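You operate a simulated robot arm through the tools that you are given. There is no shell and no other tool. Be economical: measure what you need, move in short steps, check, and stop when the job is done.

You run a simulated two-armed robot. Do the job below in one go: nothing can be reset, and whatever is moved stays where it is left.

JOB
Dust the side of the hat box, pull its strap tight and stand it on the shoe cupboard.
Fine: hold it still for both; use the black cloth and put it back. What is to be rubbed or washed off counts as gone when no trace of it is left.

The check looks at the end state, three seconds after you hand in, the way a careful person would. Anything else that was tipped, shoved, dropped, spilled or broken makes it a failure. Flat cloth is picked up by pressing the open fingertips on it (5 to 10 N) and closing them slowly along it; thin cloth reads only 2 to 8 mm in the jaws.

ROBOT AND FRAMES
Two 6-joint arms with two-finger parallel grippers on one trunk, on a base that drives. Base frame: it is fixed to the floor where the robot stands at the start and does not move with it; the origin is under the middle of the robot, x ahead of it, y to its left, z up; the surface under the hand at the start is at about z = 0.74. Lengths are in m, angles in degrees, forces in N, time in s.
The left shoulder is at the start at [0.06, 0.187, 1.047], the right one opposite. With the tool pointing down near the work surface each hand reaches from about 0.24 to 0.62 m from the robot's upright axis, wherever it stands, measured 20 degrees to its own side. Places, roughly: hat box (20x21x17 cm) [0.4, -0.3, 0.8]; hat box strap [0.3, -0.2, 0.8]; parcel box (22x14x15 cm) [0.6, 0.1, 0.3]; parcel strap [0.6, 0.1, 0.3]; top of the shoe cupboard [0.2, -0.9, 0.8]. Payload 1.57 kg a hand.
Tool frame (each hand has its own): the origin (TCP) lies between the finger pads and is the grasp point; the fingertips stand 0.03 m ahead of it; z points along the fingers, y is the line along which they close. The gripper opens to 0.11 m. The fingers are 0.024 m wide and 0.012 m thick; the gripper's body (0.048 by 0.112 m) begins 0.078 m behind the TCP.
Orientation is told as [roll, pitch, yaw] about the base's x, y, z axes, in that order, counted from this pose: with the fingers straight down and closing along the base's y, the tool's x points along the base's -x, its y along +y and its z along -z.

CONTROLS
- The arms move only by the tool play_rows. It takes "left_steps", "right_steps" or both (then of equal length, played together; a hand with none holds still); each is one flat list of numbers, 7 for each row, row after row: the shift along the tool's x, y, z in m, then the turn, a rotation vector about the tool's x, y, z in degrees, then the finger opening in m, from 0 to 0.11. In form: [dx, dy, dz, wx, wy, wz, gripper, dx, dy, dz, wx, wy, wz, gripper, ...]. A call has 1 to 10 rows; each row shifts and turns the commanded pose from where the row before left it, along the tool's axes as they then stand. A row lasts 0.2 s, in which the tool goes at most 0.05 m and 8.6 degrees; a call with a longer step from one row to the next is refused whole, and so is a gripper value outside its range. Where a pose cannot be reached the arm comes as near as it can. A force on the tool above 40 N (or 10 N above the force at the start of the call, whichever is more), or a blocked arm, ends the call early, and 0.2 s more pass. Each finger travels about 0.153 m/s and halts on what it meets, pressing with about 27 N; the grip force reading is that of the motor and also rises with nothing between the fingers. The clock runs only during rows and for 0.2 s after the last one: add rows that do not move to give the fingers time. It gives the time, the measured TCP pose, the force on the tool (base axes), the opening and the grip force at its end, in the units of the frame above (readings bear some noise), with the torque about the TCP (base axes, N m) and any sound that the robot's microphone picked up, and new pictures: "pictures" is both (left out), scene, wrist or none (wrist: the cameras of the hands that moved).
- Cameras (640 x 400 px; columns grow to the right, rows downward): "scene" is now at [0.0019, -0.0353, 1.5862]; the picture's right is [-0.58, -0.81, 0.00], its down [-0.69, 0.49, -0.53] and it looks along [0.43, -0.31, -0.85] (base axes); focal length 263 px, centre (320, 200). "left" rides on the left gripper at [0.07, -0.016, -0.141] in its tool frame; the picture's right is [0.23, 0.97, 0.00], its down [-0.86, 0.20, -0.48] and it looks along [-0.47, 0.11, 0.88] (tool axes); focal length 222 px, centre (320, 200). "right" rides on the right gripper at [0.07, 0.016, -0.141] in its tool frame; the picture's right is [-0.23, 0.97, 0.00], its down [-0.86, -0.20, -0.48] and it looks along [-0.47, -0.11, 0.88] (tool axes); focal length 222 px, centre (320, 200). There is no depth. A picture from a camera that has moved, and an enlarged one, comes with that camera's place and axes in the base frame and with its lens. The place of the scene camera against the robot may be out by one fixed shift of up to 0.012 m in any direction.
- raise_lower(by): slides the trunk up (or, below 0, down) by that many m; the arms and the scene camera ride with it, the base frame stays. It gives what a move gives, with no picture.
- roll_base(legs): drives the robot by 1 to 6 legs, each [ahead, left, turn to the left] in m, m and degrees, along the robot's own axes; the way and the turn of a leg run together, so that a leg with both is an arc; at most 1.5 m and 180 degrees a leg. The arms and the cameras ride along, it lands a little off, and it stops where it bumps. It gives what a move gives, and a new picture of the scene camera.
- aim_head(pan, tilt): turns the head with the scene camera to pan (to the left, within 86 degrees either way) and tilt (down, from -29 to 69), counted from straight ahead of the robot. It gives what a move gives, and a new picture of the scene camera.
- enlarge(camera, box): a new picture of the part [left, top, right, bottom] of that camera's present view, enlarged. No time passes.
- close_job(): hands the job in; it is judged then, once.

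Go step by step. Nothing tells you exact positions but the pictures and the camera data: compare them with the known pose of the tool, close in by small moves and look again before you grip or let go. The budget is 120 turns and 260 pictures, counting those below and the enlarged ones. Unless the task says otherwise, let go and move clear before handing in, and close with one line.

The tools are called after "Request:" as name(argument=value, ...) on one line, values as JSON. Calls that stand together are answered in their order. play_rows: Moves the arms, as the interface text tells. Its arguments: {"type":"object","properties":{"left_steps":{"type":"array","items":{"type":"number"}},"right_steps":{"type":"array","items":{"type":"number"}},"pictures":{"type":"string","enum":["both","scene","wrist","none"]}},"required":[]} The other tools are called the same way: raise_lower (by) slides the trunk up or down; roll_base (legs) drives the base; aim_head (pan, tilt) turns the head that bears the scene camera; enlarge (camera, box) takes an enlarged picture of a part of a camera's view; close_job () hands the job in.

At the start:

```text
time_s: 0.0
left_eef_pos: [0.3991, -0.0756, 1.0281]
left_tool_rot: [0.1, 0.0, 0.0]
left_contact_force: [-0.1, -0.3, 0.3]
left_torque: [0.0, -0.03, -0.01]
left_opening: 0.1101
left_finger_force: 0.1
right_eef_pos: [0.3195, -0.3425, 1.0841]
right_tool_rot: [0.0, -0.1, 0.0]
right_contact_force: [0.0, -0.3, 0.4]
right_torque: [-0.02, -0.01, 0.01]
right_opening: 0.11
right_finger_force: 0.1
trunk travel left (down, up): [-0.675, 0.315]
robot x, y, heading: [-0.001, 0.0002, -0.0]
head pan, tilt: [-35.7, 57.8]
```

scene: 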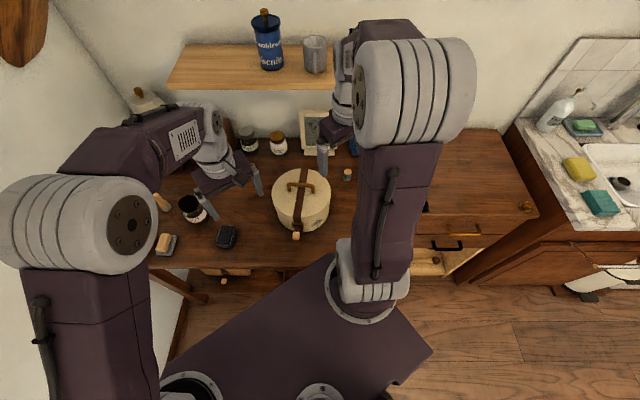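
right: 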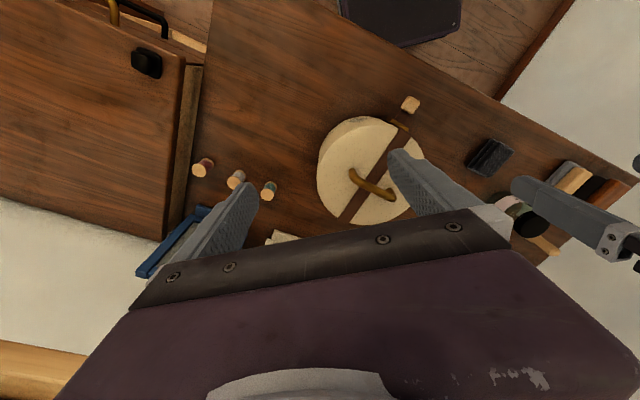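
left: 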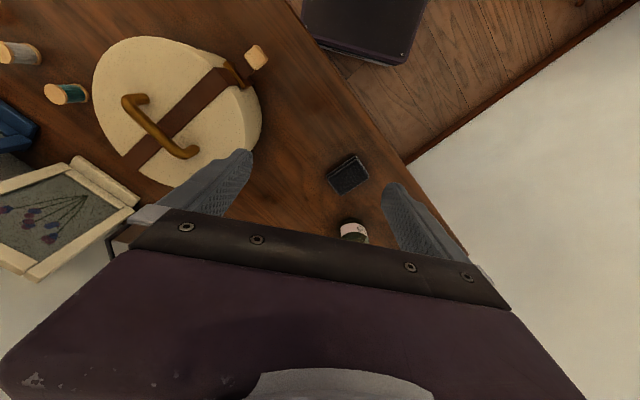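

I see the round cream hat box with a strap and bow handle on a wooden table, and a black folded cloth beside it. I'll look closer first.

Request:
enlarge(camera="scene", box=[140, 120, 380, 270])

Request:
enlarge(camera="left", box=[60, 10, 420, 235])

Request:
enlarge(camera="right", box=[260, 70, 640, 307])

```text
2.67 times, centred on (260, 195) of scene
camera zoom: at [0.0019, -0.0353, 1.5862], right [-0.58, -0.81, 0.0], down [-0.69, 0.49, -0.53], along [0.43, -0.31, -0.85], focal length 702 px, centre (480, 213)
```

zoom: 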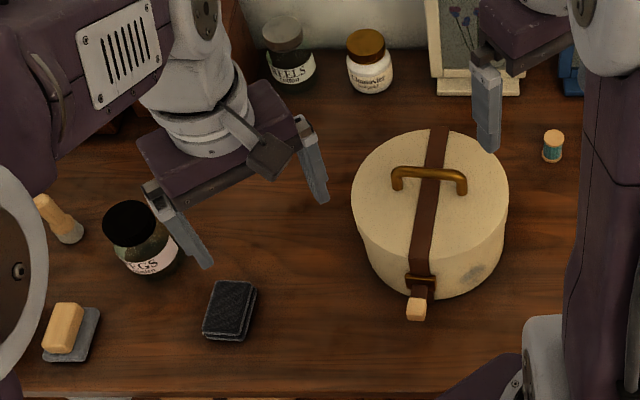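

```text
1.78 times, centred on (240, 122) of left
camera zoom: at [0.329, -0.0917, 1.1683], right [-0.23, 0.97, 0.0], down [0.86, 0.2, 0.48], along [0.47, 0.11, -0.88], focal length 395 px, centre (462, 338)
```

zoom: 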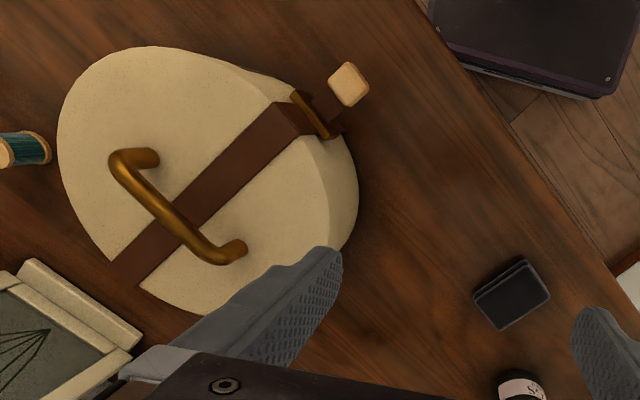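

```text
1.68 times, centred on (450, 188) of right
camera zoom: at [0.2487, -0.3269, 1.2249], right [0.23, 0.97, 0.0], down [0.86, -0.2, 0.48], along [0.47, -0.11, -0.88], focal length 374 px, centre (101, 219)
```

zoom: 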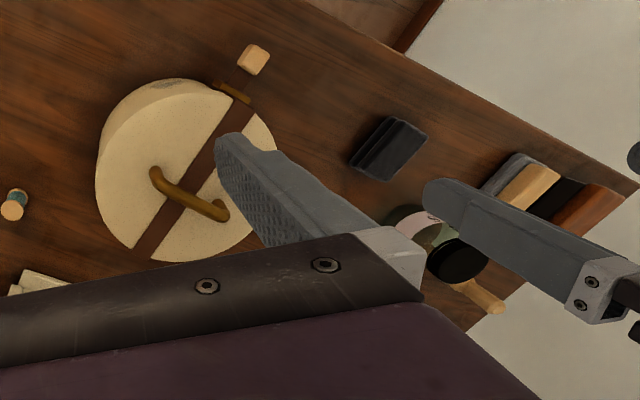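

The dirt patch is on the side facing the robot, and the strap's buckle and toggle are at the front-left. Next I look at the shoe cupboard.

Request:
aim_head(pan=-75, tilt=45)

Request:
aim_head(pan=-10, tilt=60)

```text
time_s: 1.1
left_eef_pos: [0.3995, -0.0758, 1.0286]
left_tool_rot: [0.0, 0.0, 0.0]
left_contact_force: [0.9, 0.4, 0.2]
left_torque: [-0.02, -0.03, -0.04]
left_opening: 0.1099
left_finger_force: 0.1
right_eef_pos: [0.319, -0.3447, 1.0847]
right_tool_rot: [0.0, 0.0, 0.0]
right_contact_force: [0.6, 0.0, 0.3]
right_torque: [0.0, 0.0, 0.05]
right_opening: 0.1102
right_finger_force: 0.0
trunk travel left (down, up): [-0.675, 0.315]
robot x, y, heading: [-0.0017, -0.0002, 0.1]
head pan, tilt: [-75.0, 45.0]
camera scene: at [-0.0331, -0.0735, 1.6031], right [-0.97, -0.26, 0.0], down [-0.18, 0.68, -0.71], along [0.18, -0.68, -0.71], focal length 263 px, centre (320, 200)
```

scene: 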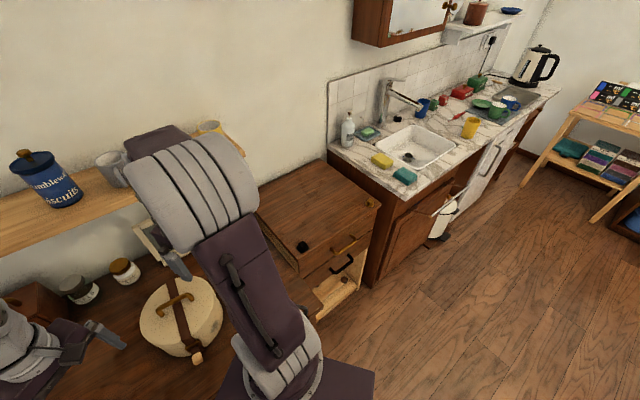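

```text
time_s: 2.4
left_eef_pos: [0.4002, -0.0756, 1.0278]
left_tool_rot: [-0.1, 0.0, 0.0]
left_contact_force: [-0.4, 0.7, 0.6]
left_torque: [-0.02, 0.03, 0.0]
left_opening: 0.1102
left_finger_force: 0.1
right_eef_pos: [0.3193, -0.3434, 1.0841]
right_tool_rot: [0.1, 0.1, 0.0]
right_contact_force: [-0.8, -0.1, 0.0]
right_torque: [-0.02, 0.02, -0.04]
right_opening: 0.1103
right_finger_force: 0.1
trunk travel left (down, up): [-0.675, 0.315]
robot x, y, heading: [0.0003, 0.0004, 0.4]
head pan, tilt: [-10.0, 60.0]
camera scene: at [0.0114, -0.0067, 1.5836], right [-0.17, -0.98, 0.0], down [-0.85, 0.15, -0.5], along [0.49, -0.09, -0.87], focal length 263 px, centre (320, 200)
```

scene: 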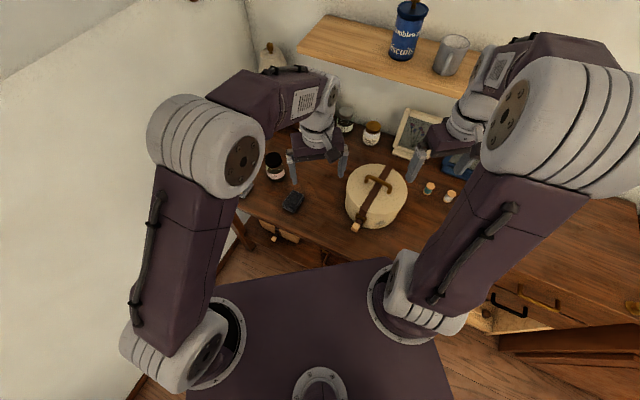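

The table is turned about 34 degrees to the robot, and the cupboard adjoins it on the right with something small and black on top. I'll look at the details, then square up to the table.

Request:
roll_base(legs=[[-0.08, 0, 0], [0, 0, -34]])

Request:
aim_head(pan=0, tilt=60)

```text
time_s: 5.1
left_eef_pos: [0.2088, -0.2861, 1.0289]
left_tool_rot: [0.1, 0.0, -34.0]
left_contact_force: [0.1, 0.3, -0.5]
left_torque: [0.02, 0.04, -0.02]
left_opening: 0.1099
left_finger_force: 0.1
right_eef_pos: [-0.0052, -0.4629, 1.0844]
right_tool_rot: [0.0, -0.1, -34.1]
right_contact_force: [0.1, 0.0, 0.2]
right_torque: [-0.02, 0.02, -0.01]
right_opening: 0.1098
right_finger_force: 0.0
trunk travel left (down, up): [-0.675, 0.315]
robot x, y, heading: [-0.0811, -0.0013, -34.1]
head pan, tilt: [-10.0, 60.0]
camera scene: at [-0.0755, -0.0078, 1.5836], right [-0.69, -0.72, 0.0], down [-0.62, 0.6, -0.5], along [0.36, -0.35, -0.87], focal length 263 px, centre (320, 200)
```

scene: 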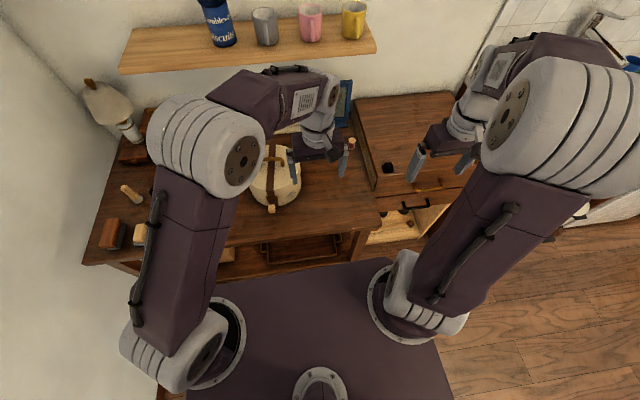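

```text
time_s: 5.8
left_eef_pos: [0.2095, -0.2857, 1.0289]
left_tool_rot: [0.0, 0.0, -34.0]
left_contact_force: [-0.5, 0.4, 0.8]
left_torque: [0.01, 0.01, -0.02]
left_opening: 0.1101
left_finger_force: 0.0
right_eef_pos: [-0.0065, -0.4627, 1.083]
right_tool_rot: [0.0, 0.0, -33.9]
right_contact_force: [-0.3, 0.3, 0.0]
right_torque: [0.02, -0.03, 0.02]
right_opening: 0.1099
right_finger_force: 0.0
trunk travel left (down, up): [-0.675, 0.315]
robot x, y, heading: [-0.0758, 0.0034, -33.8]
head pan, tilt: [0.0, 60.0]
camera scene: at [-0.0686, 0.0011, 1.5836], right [-0.56, -0.83, 0.0], down [-0.72, 0.48, -0.5], along [0.41, -0.28, -0.87], focal length 263 px, centre (320, 200)
```

scene: 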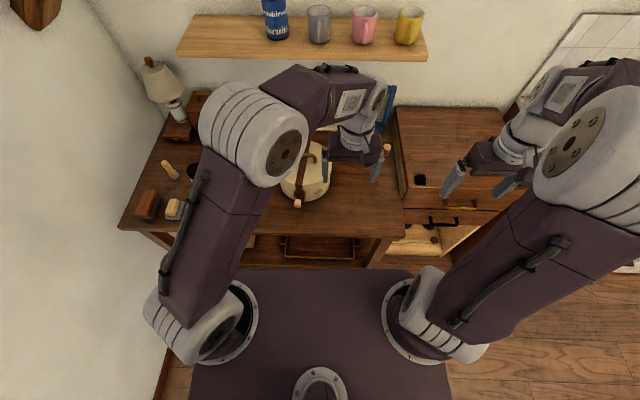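

The left arm hides the cloth from here, and the box is straight ahead. I'll drive left so the right hand can take the cloth, keeping the left hand for the handle.

Request:
roll_base(legs=[[0, 0.25, 0]])

Request:
play_rows(right_steps=[0, 0, 0, 0, 0, 0, 0.11], left_steps=[0, 0, 0, 0, 0, 0, 0.11])

```text
time_s: 7.6
left_eef_pos: [0.3472, -0.0811, 1.0278]
left_tool_rot: [0.0, 0.0, -34.0]
left_contact_force: [0.1, 1.0, 0.4]
left_torque: [0.0, 0.01, -0.03]
left_opening: 0.11
left_finger_force: 0.1
right_eef_pos: [0.1317, -0.2568, 1.0853]
right_tool_rot: [0.0, 0.0, -34.0]
right_contact_force: [-0.3, 0.1, 0.4]
right_torque: [-0.02, 0.0, -0.02]
right_opening: 0.11
right_finger_force: 0.1
trunk travel left (down, up): [-0.675, 0.315]
robot x, y, heading: [0.0604, 0.2064, -34.1]
head pan, tilt: [0.0, 60.0]
camera scene: at [0.0697, 0.2062, 1.5836], right [-0.56, -0.83, 0.0], down [-0.72, 0.48, -0.5], along [0.41, -0.28, -0.87], focal length 263 px, centre (320, 200)
```

scene: 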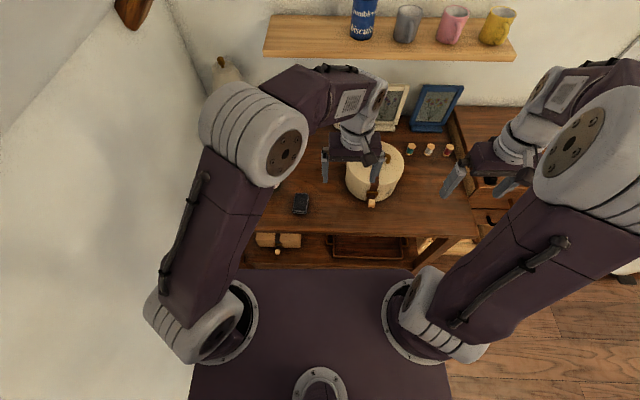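

```text
time_s: 8.0
left_eef_pos: [0.3479, -0.0816, 1.0269]
left_tool_rot: [0.0, 0.1, -34.0]
left_contact_force: [0.5, -0.9, -0.1]
left_torque: [0.02, 0.01, -0.01]
left_opening: 0.1101
left_finger_force: 0.1
right_eef_pos: [0.1307, -0.2577, 1.0836]
right_tool_rot: [0.1, 0.0, -34.0]
right_contact_force: [-0.2, 0.1, 0.6]
right_torque: [0.01, 0.01, -0.02]
right_opening: 0.1099
right_finger_force: 0.1
trunk travel left (down, up): [-0.675, 0.315]
robot x, y, heading: [0.059, 0.2034, -33.9]
head pan, tilt: [0.0, 60.0]
camera scene: at [0.0693, 0.2057, 1.5836], right [-0.56, -0.83, 0.0], down [-0.72, 0.48, -0.5], along [0.42, -0.28, -0.87], focal length 263 px, centre (320, 200)
camera right: at [0.0818, -0.2059, 1.2246], right [0.73, 0.68, 0.0], down [0.6, -0.64, 0.48], along [0.33, -0.35, -0.88], focal length 222 px, centre (320, 200)
camera left: at [0.2798, -0.0553, 1.1683], right [0.36, 0.93, 0.0], down [0.82, -0.31, 0.48], along [0.45, -0.17, -0.88], focal length 222 px, centre (320, 200)
```

scene: 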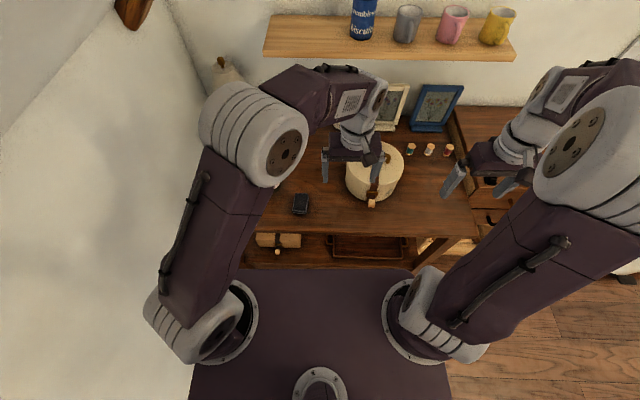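
right: 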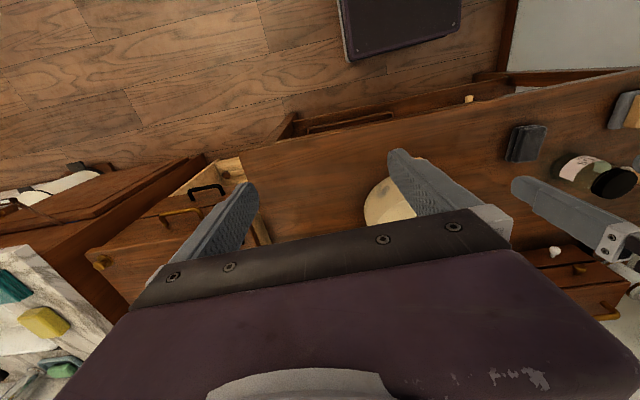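
left: 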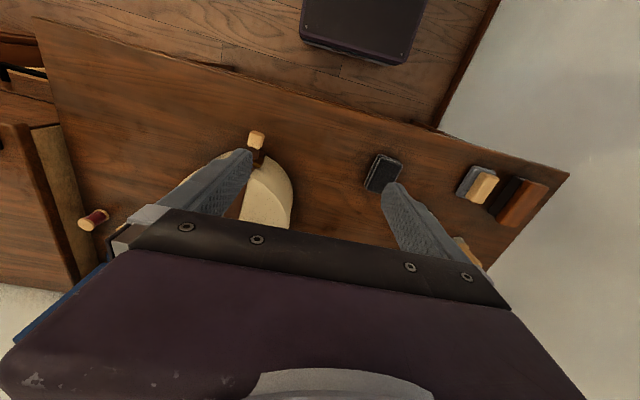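

The cloth is at about (0.488, 0.004), roughly 7 cm left of the robot's centre line. I move the left hand out to the left and up to make room.

Request:
play_rows(left_steps=[0.01, 0.045, -0.015, 0, 0, 0, 0.11, 0.01, 0.045, -0.015, 0, 0, 0, 0.11, 0.01, 0.045, -0.015, 0, 0, 0, 0.11, 0.01, 0.045, -0.015, 0, 0, 0, 0.11, 0.01, 0.045, -0.015, 0, 0, 0, 0.11, 0.01, 0.045, -0.015, 0, 0, 0, 0.11, 0.01, 0.045, -0.015, 0, 0, 0, 0.11], right_steps=[0, 0.04, 0, 0, 0, 0, 0.11, 0, 0.04, 0, 0, 0, 0, 0.11, 0, 0.04, 0, 0, 0, 0, 0.11, 0, 0.04, 0, 0, 0, 0, 0.11, 0, 0.04, 0, 0, 0, 0, 0.11, 0, 0.04, 0, 0, 0, 0, 0.11, 0, 0.04, 0, 0, 0, 0, 0.11])

```text
time_s: 9.6
left_eef_pos: [0.4667, 0.224, 1.1343]
left_tool_rot: [-0.1, 0.0, -34.0]
left_contact_force: [-0.5, -0.4, -0.3]
left_torque: [-0.03, -0.01, 0.0]
left_opening: 0.11
left_finger_force: 0.1
right_eef_pos: [0.291, -0.0231, 1.0833]
right_tool_rot: [-0.1, 0.0, -33.9]
right_contact_force: [-0.5, 0.7, 0.0]
right_torque: [-0.04, 0.02, 0.01]
right_opening: 0.1098
right_finger_force: 0.2
trunk travel left (down, up): [-0.675, 0.315]
robot x, y, heading: [0.0544, 0.2061, -33.8]
head pan, tilt: [0.0, 60.0]
camera scene: at [0.0715, 0.2096, 1.5836], right [-0.56, -0.83, 0.0], down [-0.72, 0.48, -0.5], along [0.41, -0.28, -0.87], focal length 263 px, centre (320, 200)
camera right: at [0.2407, 0.0294, 1.224], right [0.73, 0.68, 0.0], down [0.6, -0.64, 0.48], along [0.32, -0.35, -0.88], focal length 222 px, centre (320, 200)
camera left: at [0.3998, 0.2494, 1.2741], right [0.36, 0.93, 0.0], down [0.82, -0.31, 0.48], along [0.45, -0.17, -0.88], focal length 222 px, centre (320, 200)
```

scene: 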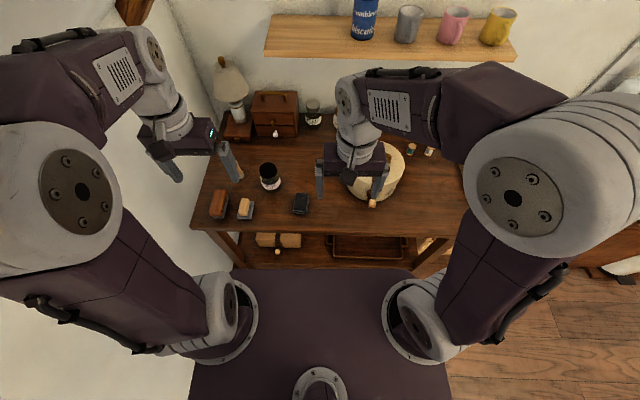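
right: 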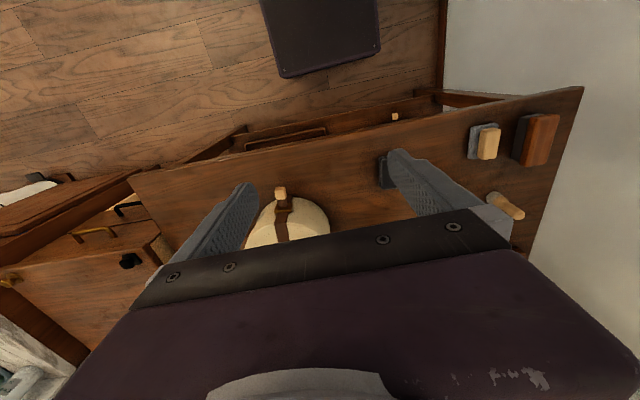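
left: 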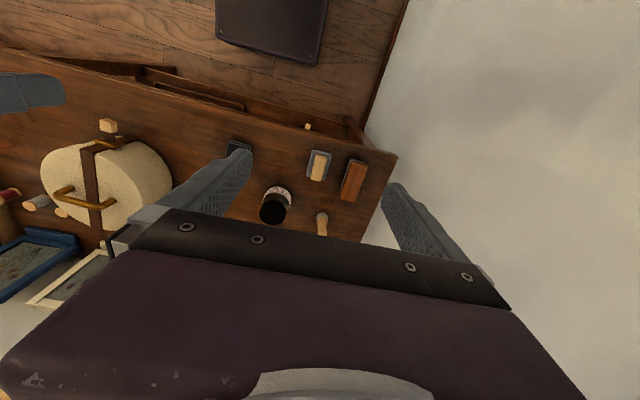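

I bring the right hand above the cloth for a closer look.

Request:
play_rows(right_steps=[-0.03, 0.032, 0, 0, 0, 0, 0.11, -0.03, 0.032, 0.01, 0, 0, 0, 0.11, -0.03, 0.032, 0.03, 0, 0, 0, 0.11, -0.03, 0.032, 0.04, 0, 0, 0, 0.11, 0, 0, 0.04, 0, 0, 0, 0.11, 0, 0, 0, 0, 0, 0, 0.11])

Request:
enlarge(camera="right", box=[200, 60, 480, 235])

Request:
enlarge(camera="scene", box=[240, 120, 440, 245])

```text
refused: row 3 steps farther than a row can; nothing moved
```

```text
2.29 times, centred on (340, 148) of right
camera zoom: at [0.2407, 0.0294, 1.224], right [0.73, 0.68, 0.0], down [0.6, -0.64, 0.48], along [0.32, -0.35, -0.88], focal length 508 px, centre (274, 320)
```

zoom: 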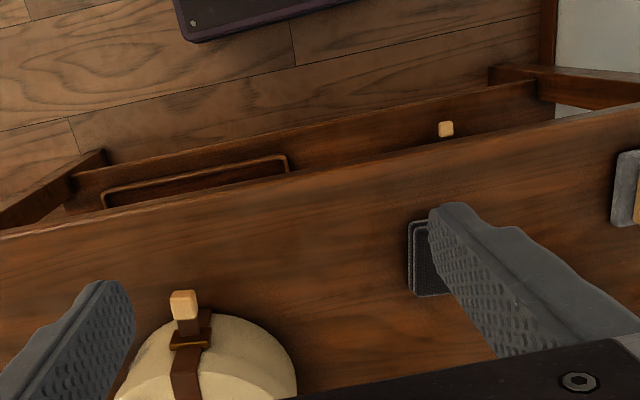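

```text
3.20 times, centred on (340, 182) of scene
camera zoom: at [0.0715, 0.2096, 1.5836], right [-0.56, -0.83, 0.0], down [-0.72, 0.48, -0.5], along [0.41, -0.28, -0.87], focal length 842 px, centre (256, 256)
```

zoom: 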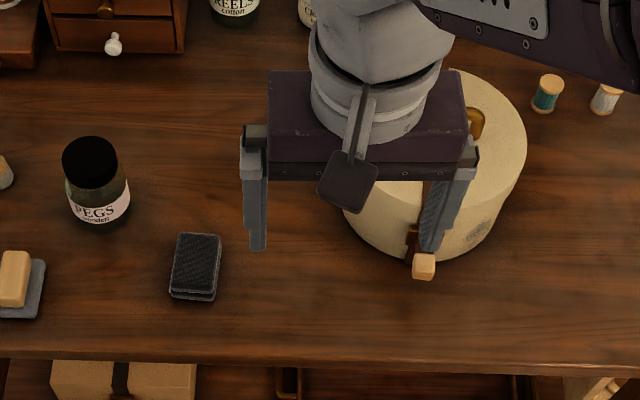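

The cloth is a folded pad about 5 x 7 cm, aligned with the gripper, so it can be straddled. I move over it in shorter rows.

Request:
play_rows(right_steps=[-0.028, 0.027, 0, 0, 0, 0, 0.11, -0.028, 0.027, 0.01, 0, 0, 0, 0.11, -0.028, 0.027, 0.02, 0, 0, 0, 0.1, -0.028, 0.026, 0.03, 0, 0, 0, 0.09, -0.026, 0.025, 0.03, 0, 0, 0, 0.085, 0, 0, 0.04, 0, 0, 0, 0.085, 0, 0, 0.04, 0, 0, 0, 0.085, 0, 0, 0, 0, 0, 0, 0.085])

Request:
enlarge(camera="right", box=[200, 60, 480, 235])

Request:
enlarge(camera="scene", box=[200, 120, 400, 245])

```text
time_s: 11.4
left_eef_pos: [0.465, 0.2209, 1.1339]
left_tool_rot: [0.0, 0.0, -34.0]
left_contact_force: [0.4, 0.5, -0.3]
left_torque: [0.01, -0.02, 0.01]
left_opening: 0.11
left_finger_force: 0.0
right_eef_pos: [0.4754, 0.006, 0.9143]
right_tool_rot: [0.1, -0.1, -34.0]
right_contact_force: [0.2, 0.2, -0.2]
right_torque: [-0.01, 0.01, 0.02]
right_opening: 0.085
right_finger_force: 0.1
trunk travel left (down, up): [-0.675, 0.315]
robot x, y, heading: [0.0586, 0.2069, -33.9]
head pan, tilt: [0.0, 60.0]
camera scene: at [0.0699, 0.2072, 1.5836], right [-0.56, -0.83, 0.0], down [-0.72, 0.48, -0.5], along [0.41, -0.28, -0.87], focal length 263 px, centre (320, 200)
camera right: at [0.427, 0.0599, 1.0552], right [0.73, 0.68, 0.0], down [0.6, -0.64, 0.48], along [0.33, -0.35, -0.88], focal length 222 px, centre (320, 200)
```

scene: 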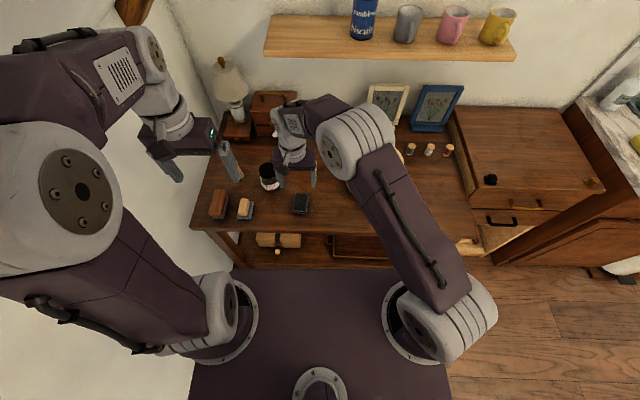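
right: 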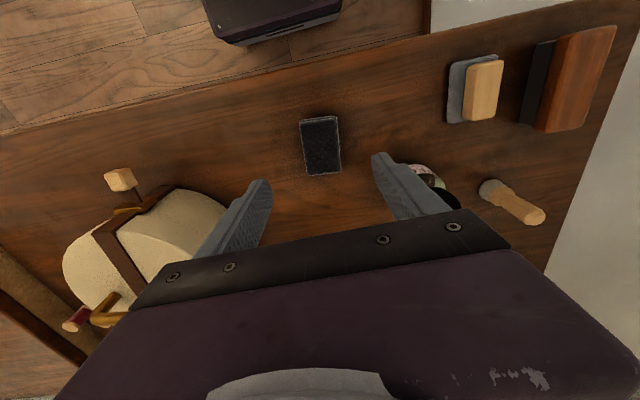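

```text
2.29 times, centred on (340, 148) of right
camera zoom: at [0.427, 0.0599, 1.0552], right [0.73, 0.68, 0.0], down [0.6, -0.64, 0.48], along [0.33, -0.35, -0.88], focal length 508 px, centre (274, 320)
```

zoom: 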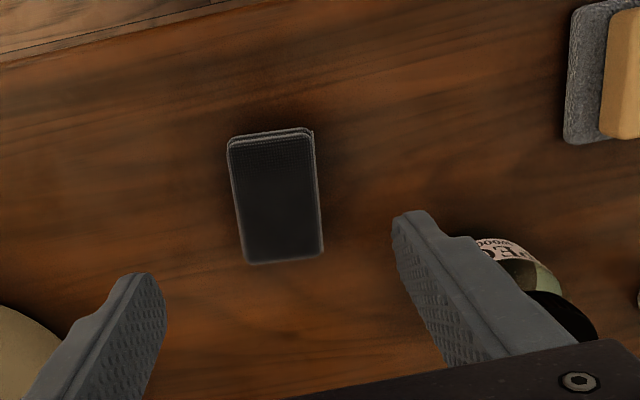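

```text
3.20 times, centred on (300, 182) of scene
camera zoom: at [0.0699, 0.2072, 1.5836], right [-0.56, -0.83, 0.0], down [-0.72, 0.48, -0.5], along [0.41, -0.28, -0.87], focal length 842 px, centre (384, 256)
```

zoom: 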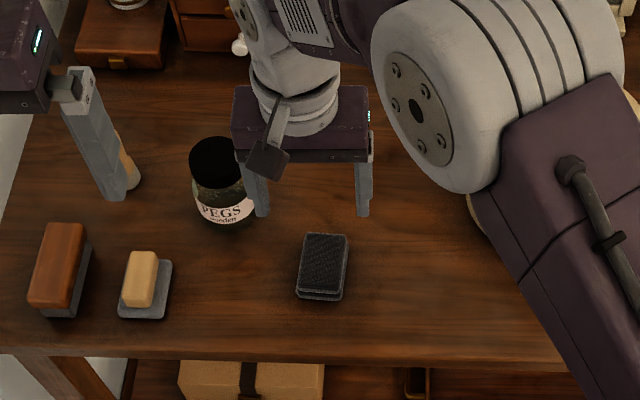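

The pad lies right under the hand, the jar is clear by about 2 cm. I descend until the tips are just above the table.

Request:
play_rows(right_steps=[0, 0.002, 0.04, 0, 0, 0, 0.082, 0, 0, 0.04, 0, 0, 0, 0.082, 0, 0, 0.03, 0, 0, 0, 0.082, 0, 0, 0.02, 0, 0, 0, 0.082, 0, 0, 0.01, 0, 0, 0, 0.082, 0, 0, 0, 0, 0, 0, 0.082], pictures="wrist")

```text
time_s: 12.8
left_eef_pos: [0.4661, 0.2206, 1.1346]
left_tool_rot: [0.0, 0.0, -34.0]
left_contact_force: [-0.2, 0.5, 0.2]
left_torque: [0.0, 0.02, -0.01]
left_opening: 0.1101
left_finger_force: 0.2
right_eef_pos: [0.4786, 0.0104, 0.7738]
right_tool_rot: [0.0, 0.1, -34.0]
right_contact_force: [-0.9, 0.1, 0.3]
right_torque: [0.0, -0.01, 0.0]
right_opening: 0.082
right_finger_force: 0.1
trunk travel left (down, up): [-0.675, 0.315]
robot x, y, heading: [0.0585, 0.2068, -34.1]
head pan, tilt: [0.0, 60.0]
camera right: at [0.4286, 0.0615, 0.9146], right [0.73, 0.68, 0.0], down [0.6, -0.64, 0.48], along [0.33, -0.35, -0.88], focal length 222 px, centre (320, 200)
```

right: 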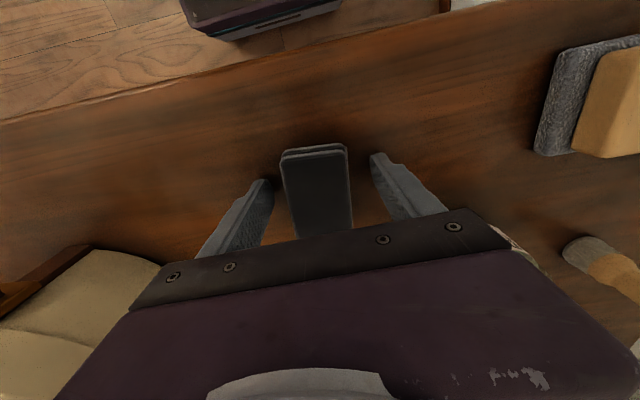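

The pad is between the fingers. I close slowly.

Request:
play_rows(right_steps=[0, 0, 0, 0, 0, 0, 0.065, 0, 0, 0, 0, 0, 0, 0.055, 0, 0, 0, 0, 0, 0, 0.048, 0, 0, 0, 0, 0, 0, 0.042, 0, 0, 0, 0, 0, 0, 0.036, 0, 0, 0, 0, 0, 0, 0.03, 0, 0, 0, 0, 0, 0, 0.03], pictures="wrist")

```text
time_s: 14.4
left_eef_pos: [0.4649, 0.2216, 1.1344]
left_tool_rot: [0.0, 0.0, -34.0]
left_contact_force: [0.1, -0.2, -1.0]
left_torque: [0.01, 0.03, 0.0]
left_opening: 0.1101
left_finger_force: 0.1
right_eef_pos: [0.4789, 0.009, 0.7744]
right_tool_rot: [-0.1, 0.0, -34.1]
right_contact_force: [-0.3, -0.1, 0.1]
right_torque: [0.0, -0.01, -0.01]
right_opening: 0.0509
right_finger_force: 26.6
trunk travel left (down, up): [-0.675, 0.315]
robot x, y, heading: [0.0569, 0.2068, -33.9]
head pan, tilt: [0.0, 60.0]
camera right: at [0.4286, 0.0615, 0.9148], right [0.73, 0.68, 0.0], down [0.6, -0.64, 0.48], along [0.33, -0.35, -0.88], focal length 222 px, centre (320, 200)
```

right: 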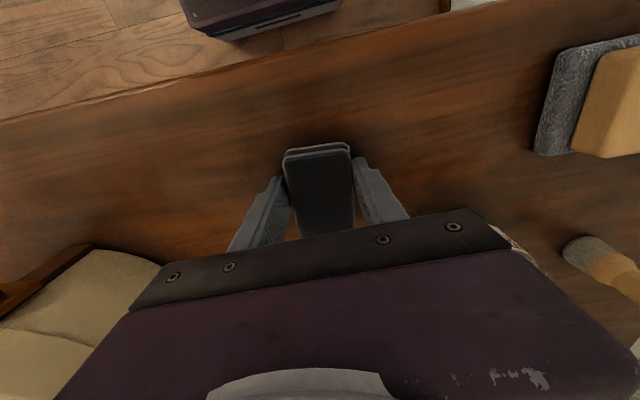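

The pad is held firmly at 51 mm, taken at TCP (0.479, 0.009, 0.774). I lift it and check.

Request:
play_rows(right_steps=[0, 0, -0.04, 0, 0, 0, 0.03, 0, 0, -0.04, 0, 0, 0, 0.03, 0, 0, -0.04, 0, 0, 0, 0.03, 0, 0, -0.04, 0, 0, 0, 0.03, 0, 0, -0.04, 0, 0, 0, 0.03, 0.03, -0.02, -0.03, 0, 0, 0, 0.03, 0.03, -0.03, 0, 0, 0, 0, 0.03, 0.03, -0.03, 0, 0, 0, 0, 0.03])

```text
time_s: 16.2
left_eef_pos: [0.4643, 0.2223, 1.1354]
left_tool_rot: [0.0, 0.0, -34.0]
left_contact_force: [0.6, -0.1, 0.6]
left_torque: [0.0, -0.02, -0.03]
left_opening: 0.1102
left_finger_force: 0.0
right_eef_pos: [0.3566, -0.0077, 1.0051]
right_tool_rot: [0.0, -0.1, -33.9]
right_contact_force: [-0.9, -0.5, -0.5]
right_torque: [0.0, -0.03, 0.01]
right_opening: 0.0502
right_finger_force: 26.9
trunk travel left (down, up): [-0.675, 0.315]
robot x, y, heading: [0.056, 0.2034, -33.9]
head pan, tilt: [0.0, 60.0]
camera scene: at [0.0686, 0.2068, 1.5836], right [-0.56, -0.83, 0.0], down [-0.72, 0.48, -0.5], along [0.42, -0.28, -0.87], focal length 263 px, centre (320, 200)
camera right: at [0.3075, 0.0447, 1.1457], right [0.73, 0.68, 0.0], down [0.6, -0.64, 0.48], along [0.33, -0.35, -0.88], focal length 222 px, centre (320, 200)
```

scene: 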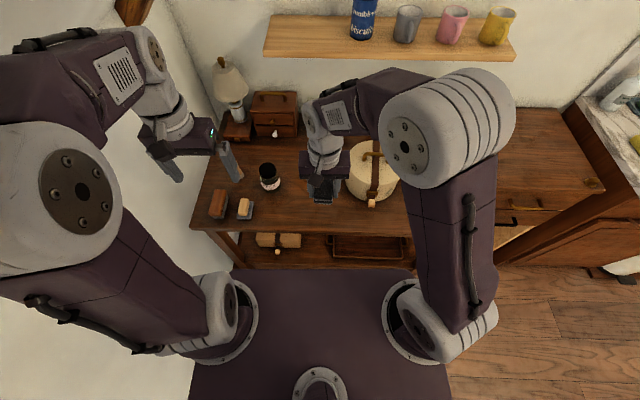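
right: 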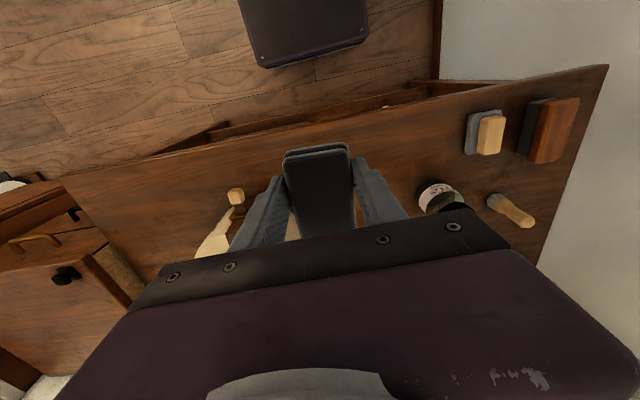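

The cloth is held. I drive right so the box sits slightly left of the robot's middle.

Request:
roll_base(legs=[[0, -0.28, 0]])

Request:
enlarge(camera="scene", box=[200, 100, 440, 250])

```text
time_s: 18.2
left_eef_pos: [0.3099, -0.0093, 1.1342]
left_tool_rot: [0.0, 0.1, -33.9]
left_contact_force: [-0.3, -0.4, 0.4]
left_torque: [-0.02, 0.0, 0.01]
left_opening: 0.1097
left_finger_force: 0.1
right_eef_pos: [0.202, -0.2382, 1.0039]
right_tool_rot: [-0.1, 0.0, -33.9]
right_contact_force: [0.3, 0.9, -0.6]
right_torque: [0.0, 0.0, 0.04]
right_opening: 0.0498
right_finger_force: 27.1
trunk travel left (down, up): [-0.675, 0.315]
robot x, y, heading: [-0.1009, -0.0242, -34.1]
head pan, tilt: [0.0, 60.0]
camera scene: at [-0.0852, -0.024, 1.5836], right [-0.56, -0.83, 0.0], down [-0.72, 0.48, -0.5], along [0.41, -0.28, -0.87], focal length 263 px, centre (320, 200)
```

scene: 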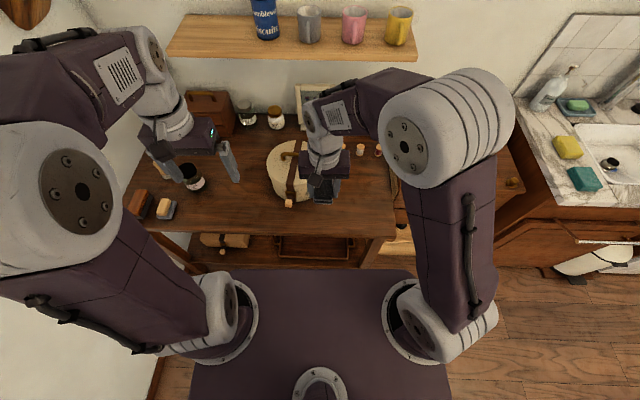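

```text
2.67 times, centred on (320, 175) of scene
camera zoom: at [-0.0852, -0.024, 1.5836], right [-0.56, -0.83, 0.0], down [-0.72, 0.48, -0.5], along [0.41, -0.28, -0.87], focal length 702 px, centre (320, 267)
```

zoom: 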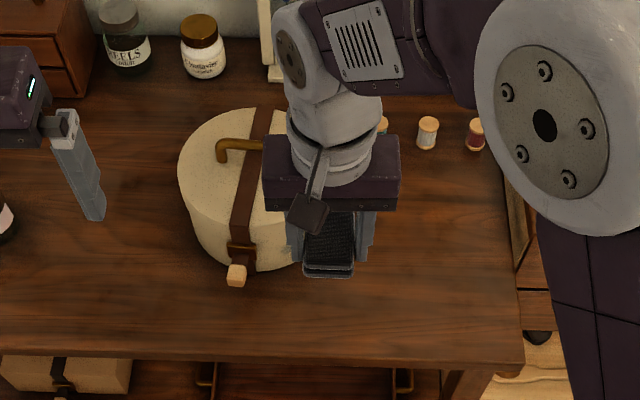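

I move the right hand aside and turn the left hand so it can close across the handle.

Request:
play_rows(right_steps=[0, -0.04, 0, 0, 0, 0, 0.03, 0, -0.04, 0, 0, 0, 0, 0.03, 0, -0.04, 0, 0, 0, 0, 0.03, 0, -0.02, 0, 0, 0, 0, 0.03, 0, 0, 0, 0, 0, 0, 0.03, 0, 0, 0, 0, 0, 0, 0.03, 0, 0, 0, 0, 0, 0, 0.03, 0, 0, 0, 0, 0, 0, 0.03, 0, 0, 0, 0, 0, 0, 0.03, 0, 0, 0, 0, 0, 0, 0.03], left_steps=[0, 0, 0, 0, 0, 8.5, 0.11, 0, 0, 0, 0, 0, 8.5, 0.11, 0, 0, 0, 0, 0, 8.5, 0.11, 0, 0, 0, 0, 0, 8.5, 0.11, 0, 0, 0, 0, 0, 8.5, 0.11, 0, 0, 0, 0, 0, 8.5, 0.11, 0, 0, 0, 0, 0, 8.5, 0.11, 0, 0, 0, 0, 0, 8.5, 0.11, 0, 0, 0, 0, 0, 8.5, 0.11, 0, 0, 0, 0, 0, 8.5, 0.11])

Request:
enlarge(camera="scene", box=[220, 110, 380, 210])

```text
time_s: 20.4
left_eef_pos: [0.3098, -0.0093, 1.1345]
left_tool_rot: [0.0, 0.1, -119.0]
left_contact_force: [0.2, -0.4, 0.6]
left_torque: [0.02, -0.02, -0.01]
left_opening: 0.1103
left_finger_force: 0.0
right_eef_pos: [0.1245, -0.3533, 1.0037]
right_tool_rot: [-0.1, 0.0, -33.9]
right_contact_force: [-0.1, -1.2, 0.2]
right_torque: [0.04, 0.0, 0.0]
right_opening: 0.0492
right_finger_force: 27.1
trunk travel left (down, up): [-0.675, 0.315]
robot x, y, heading: [-0.0981, -0.0265, -33.8]
head pan, tilt: [0.0, 60.0]
camera scene: at [-0.0858, -0.0248, 1.5836], right [-0.56, -0.83, 0.0], down [-0.72, 0.48, -0.5], along [0.41, -0.28, -0.87], focal length 263 px, centre (320, 200)
camera right: at [0.0751, -0.3021, 1.145], right [0.73, 0.68, 0.0], down [0.6, -0.64, 0.48], along [0.33, -0.35, -0.88], focal length 222 px, centre (320, 200)
camera left: at [0.3292, 0.0587, 1.2744], right [0.96, -0.27, 0.0], down [-0.24, -0.84, 0.48], along [-0.13, -0.46, -0.88], focal length 222 px, centre (320, 200)
```

scene: 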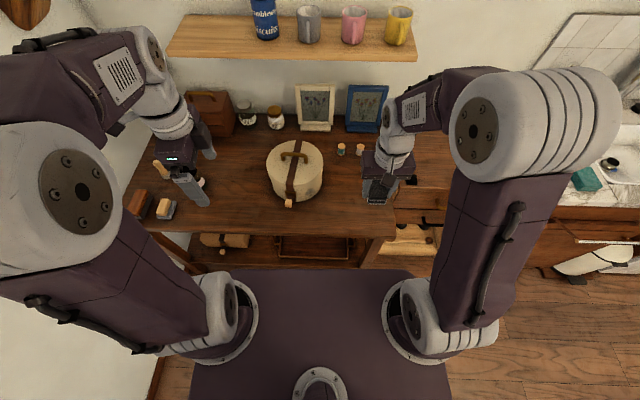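
right: 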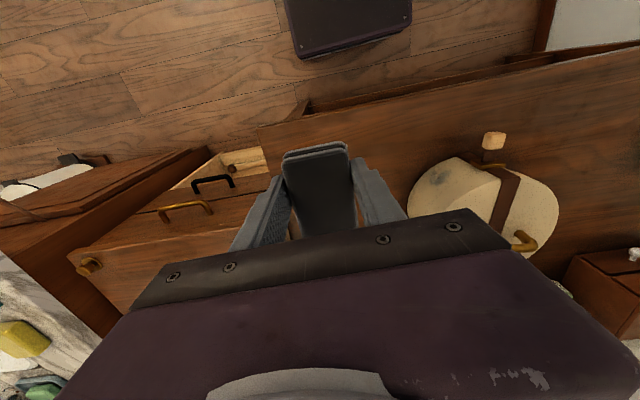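
left: 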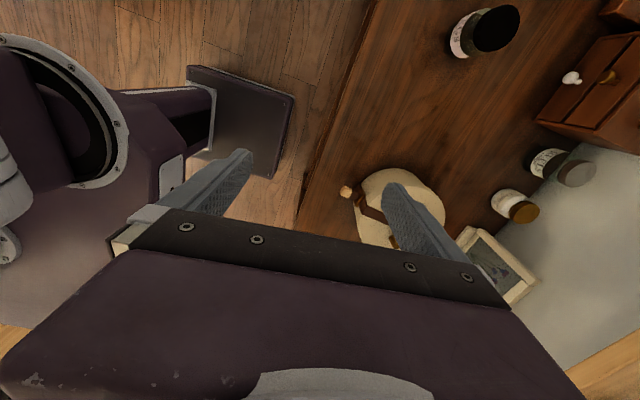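

```text
4.00 times, centred on (300, 160) of scene
camera zoom: at [-0.0858, -0.0248, 1.5836], right [-0.56, -0.83, 0.0], down [-0.72, 0.48, -0.5], along [0.41, -0.28, -0.87], focal length 1053 px, centre (400, 360)
```

zoom: 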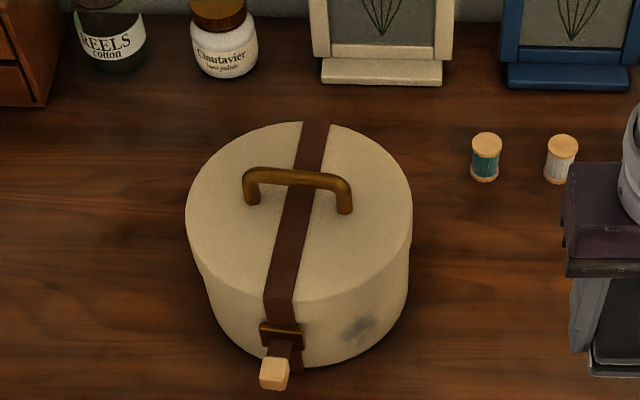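

The handle runs at about azimuth 46° with its bar near z 0.92. I turn the left hand to match, tilted to lean left so the right hand has room.

Request:
play_rows(left_steps=[0, 0, 0, 0, 0, 7.5, 0.11, 0, 0, 0, 0, 0, 7.5, 0.11, 0, 0, 0, 0, -7.5, 0, 0.11, 0, 0, 0, 0, -7.5, 0, 0.11, 0, 0, 0, 0, -7.5, 0, 0.11, 0, 0, 0, 0, -7.5, 0, 0.11, 0, 0, 0, 0, 0, 0, 0.11], pictures="scene")

```text
time_s: 22.0
left_eef_pos: [0.3096, -0.0114, 1.1347]
left_tool_rot: [0.0, -30.2, -133.9]
left_contact_force: [-0.5, 0.1, -0.3]
left_torque: [0.0, 0.01, 0.0]
left_opening: 0.11
left_finger_force: 0.0
right_eef_pos: [0.1247, -0.354, 1.0045]
right_tool_rot: [0.1, 0.1, -33.9]
right_contact_force: [-0.1, -0.8, -0.1]
right_torque: [0.02, -0.02, 0.02]
right_opening: 0.0492
right_finger_force: 27.3
trunk travel left (down, up): [-0.675, 0.315]
robot x, y, heading: [-0.0929, -0.0288, -33.9]
head pan, tilt: [0.0, 60.0]
camera scene: at [-0.0865, -0.0252, 1.5836], right [-0.56, -0.83, 0.0], down [-0.72, 0.48, -0.5], along [0.42, -0.28, -0.87], focal length 263 px, centre (320, 200)
```

scene: 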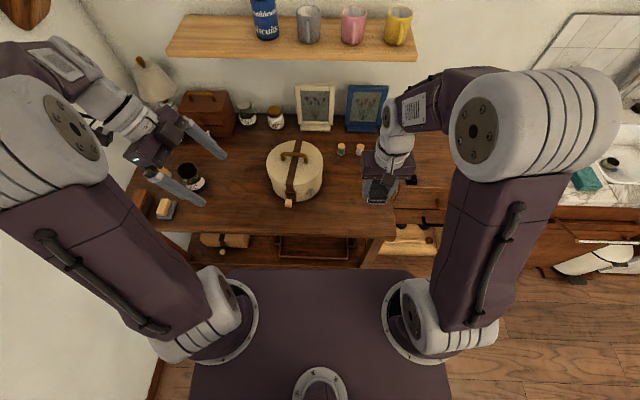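

Request:
play_rows(left_steps=[0.001, 0.0415, 0.0216, 0, 0, 0, 0.09, 0.001, 0.0415, 0.0216, 0, 0, 0, 0.08, 0.001, 0.0415, 0.0216, 0, 0, 0, 0.08, 0.001, 0.0415, 0.0216, 0, 0, 0, 0.08, 0.001, 0.0415, 0.0216, 0, 0, 0, 0.08, 0.001, 0.0415, 0.0216, 0, 0, 0, 0.08, 0, 0, 0, 0, 0, 0, 0.08])

Request:
enlarge(camera="scene", box=[220, 110, 380, 210])

Request:
enlarge(camera="left", box=[200, 100, 440, 250])

```text
time_s: 23.6
left_eef_pos: [0.4462, -0.2239, 1.0202]
left_tool_rot: [0.0, -30.0, -134.0]
left_contact_force: [-0.1, 0.8, 0.3]
left_torque: [-0.01, 0.01, 0.0]
left_opening: 0.0801
left_finger_force: 0.0
right_eef_pos: [0.1243, -0.3537, 1.0055]
right_tool_rot: [0.0, 0.0, -33.9]
right_contact_force: [0.1, 0.8, -1.0]
right_torque: [0.0, -0.02, -0.02]
right_opening: 0.0489
right_finger_force: 27.0
trunk travel left (down, up): [-0.675, 0.315]
robot x, y, heading: [-0.0963, -0.0263, -34.1]
head pan, tilt: [0.0, 60.0]
camera scene: at [-0.0869, -0.0239, 1.5836], right [-0.56, -0.83, 0.0], down [-0.72, 0.48, -0.5], along [0.42, -0.28, -0.87], focal length 263 px, centre (320, 200)
camera left: at [0.5254, -0.1187, 1.1058], right [0.84, -0.53, -0.11], down [-0.2, -0.5, 0.84], along [-0.51, -0.68, -0.53], focal length 222 px, centre (320, 200)
```

scene: 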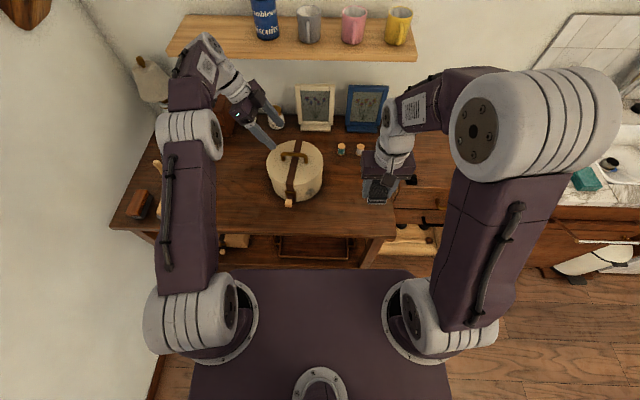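
left: 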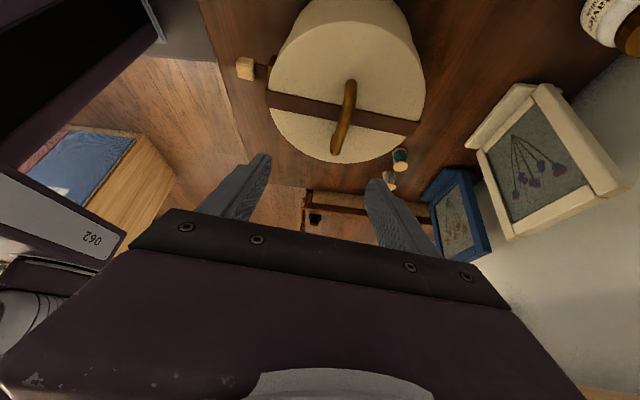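

```text
4.00 times, centred on (300, 160) of scene
camera zoom: at [-0.0869, -0.0239, 1.5836], right [-0.56, -0.83, 0.0], down [-0.72, 0.48, -0.5], along [0.42, -0.28, -0.87], focal length 1053 px, centre (400, 360)
```

zoom: 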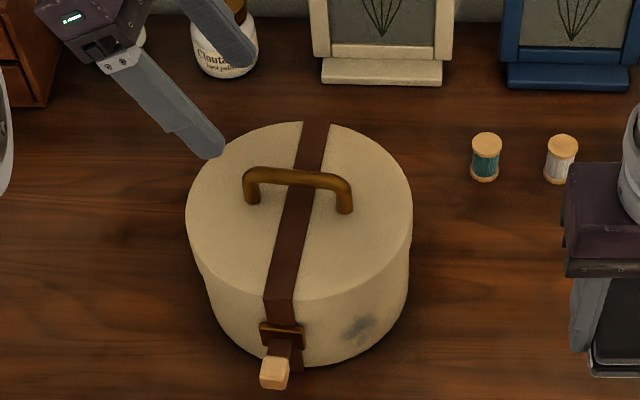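

```text
2.67 times, centred on (320, 175) of left
camera zoom: at [0.5254, -0.1187, 1.1058], right [0.84, -0.53, -0.11], down [-0.2, -0.5, 0.84], along [-0.51, -0.68, -0.53], focal length 592 px, centre (320, 267)
```

zoom: 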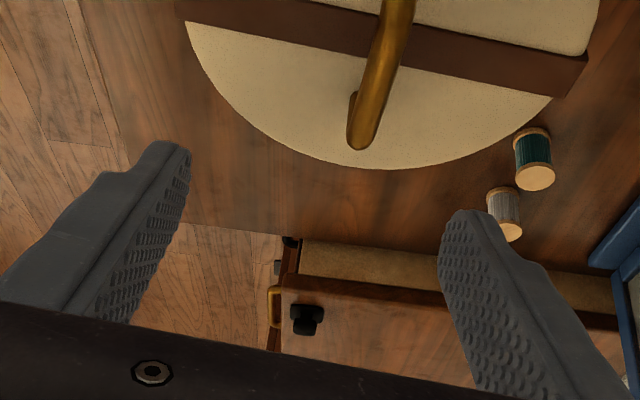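

By triangulation the bar is near z 0.90, centred around (0.437, -0.258). I go half-way and look again.

Request:
play_rows(left_steps=[0.015, 0.009, 0.02, 0, 0, 0, 0.08, 0.014, 0.009, 0.025, 0, 0, 0, 0.08, 0, 0, 0, 0, 0, 0, 0.08], pictures="none")

Request:
enlarge(camera="left", box=[200, 60, 440, 210])

Request:
enlarge(camera="scene", box=[240, 110, 360, 185])

```text
time_s: 24.4
left_eef_pos: [0.4557, -0.2309, 0.9641]
left_tool_rot: [0.0, -30.1, -133.8]
left_contact_force: [-0.7, -0.8, 0.0]
left_torque: [-0.01, 0.01, -0.02]
left_opening: 0.0802
left_finger_force: 0.0
left hand out of reach, approached as far as the arm can: row 2
right_eef_pos: [0.1241, -0.3549, 1.0047]
right_tool_rot: [0.0, 0.1, -33.9]
right_contact_force: [-0.6, -0.6, -0.4]
right_torque: [0.03, -0.01, -0.02]
right_opening: 0.0489
right_finger_force: 26.7
trunk travel left (down, up): [-0.675, 0.315]
robot x, y, heading: [-0.1001, -0.0275, -33.8]
head pan, tilt: [0.0, 60.0]
```

```text
2.67 times, centred on (320, 135) of left
camera zoom: at [0.5343, -0.1264, 1.05], right [0.84, -0.53, -0.11], down [-0.2, -0.5, 0.84], along [-0.51, -0.68, -0.53], focal length 592 px, centre (320, 373)
```

zoom: 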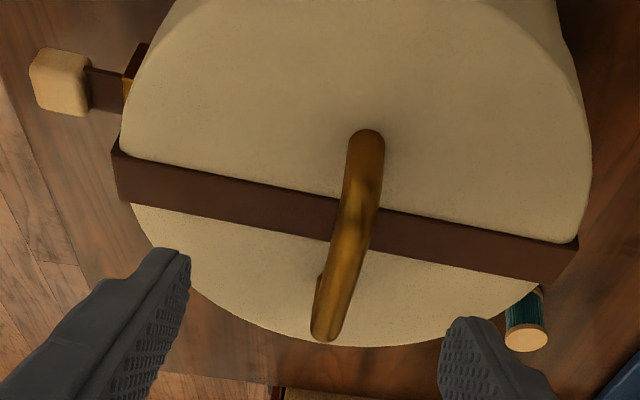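

```text
5.33 times, centred on (300, 148) of scene
camera zoom: at [-0.0863, -0.0249, 1.5836], right [-0.56, -0.83, 0.0], down [-0.72, 0.48, -0.5], along [0.42, -0.28, -0.87], focal length 1404 px, centre (427, 480)
```

zoom: 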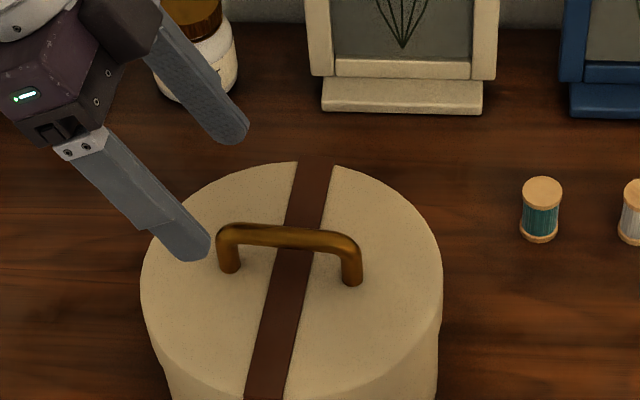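

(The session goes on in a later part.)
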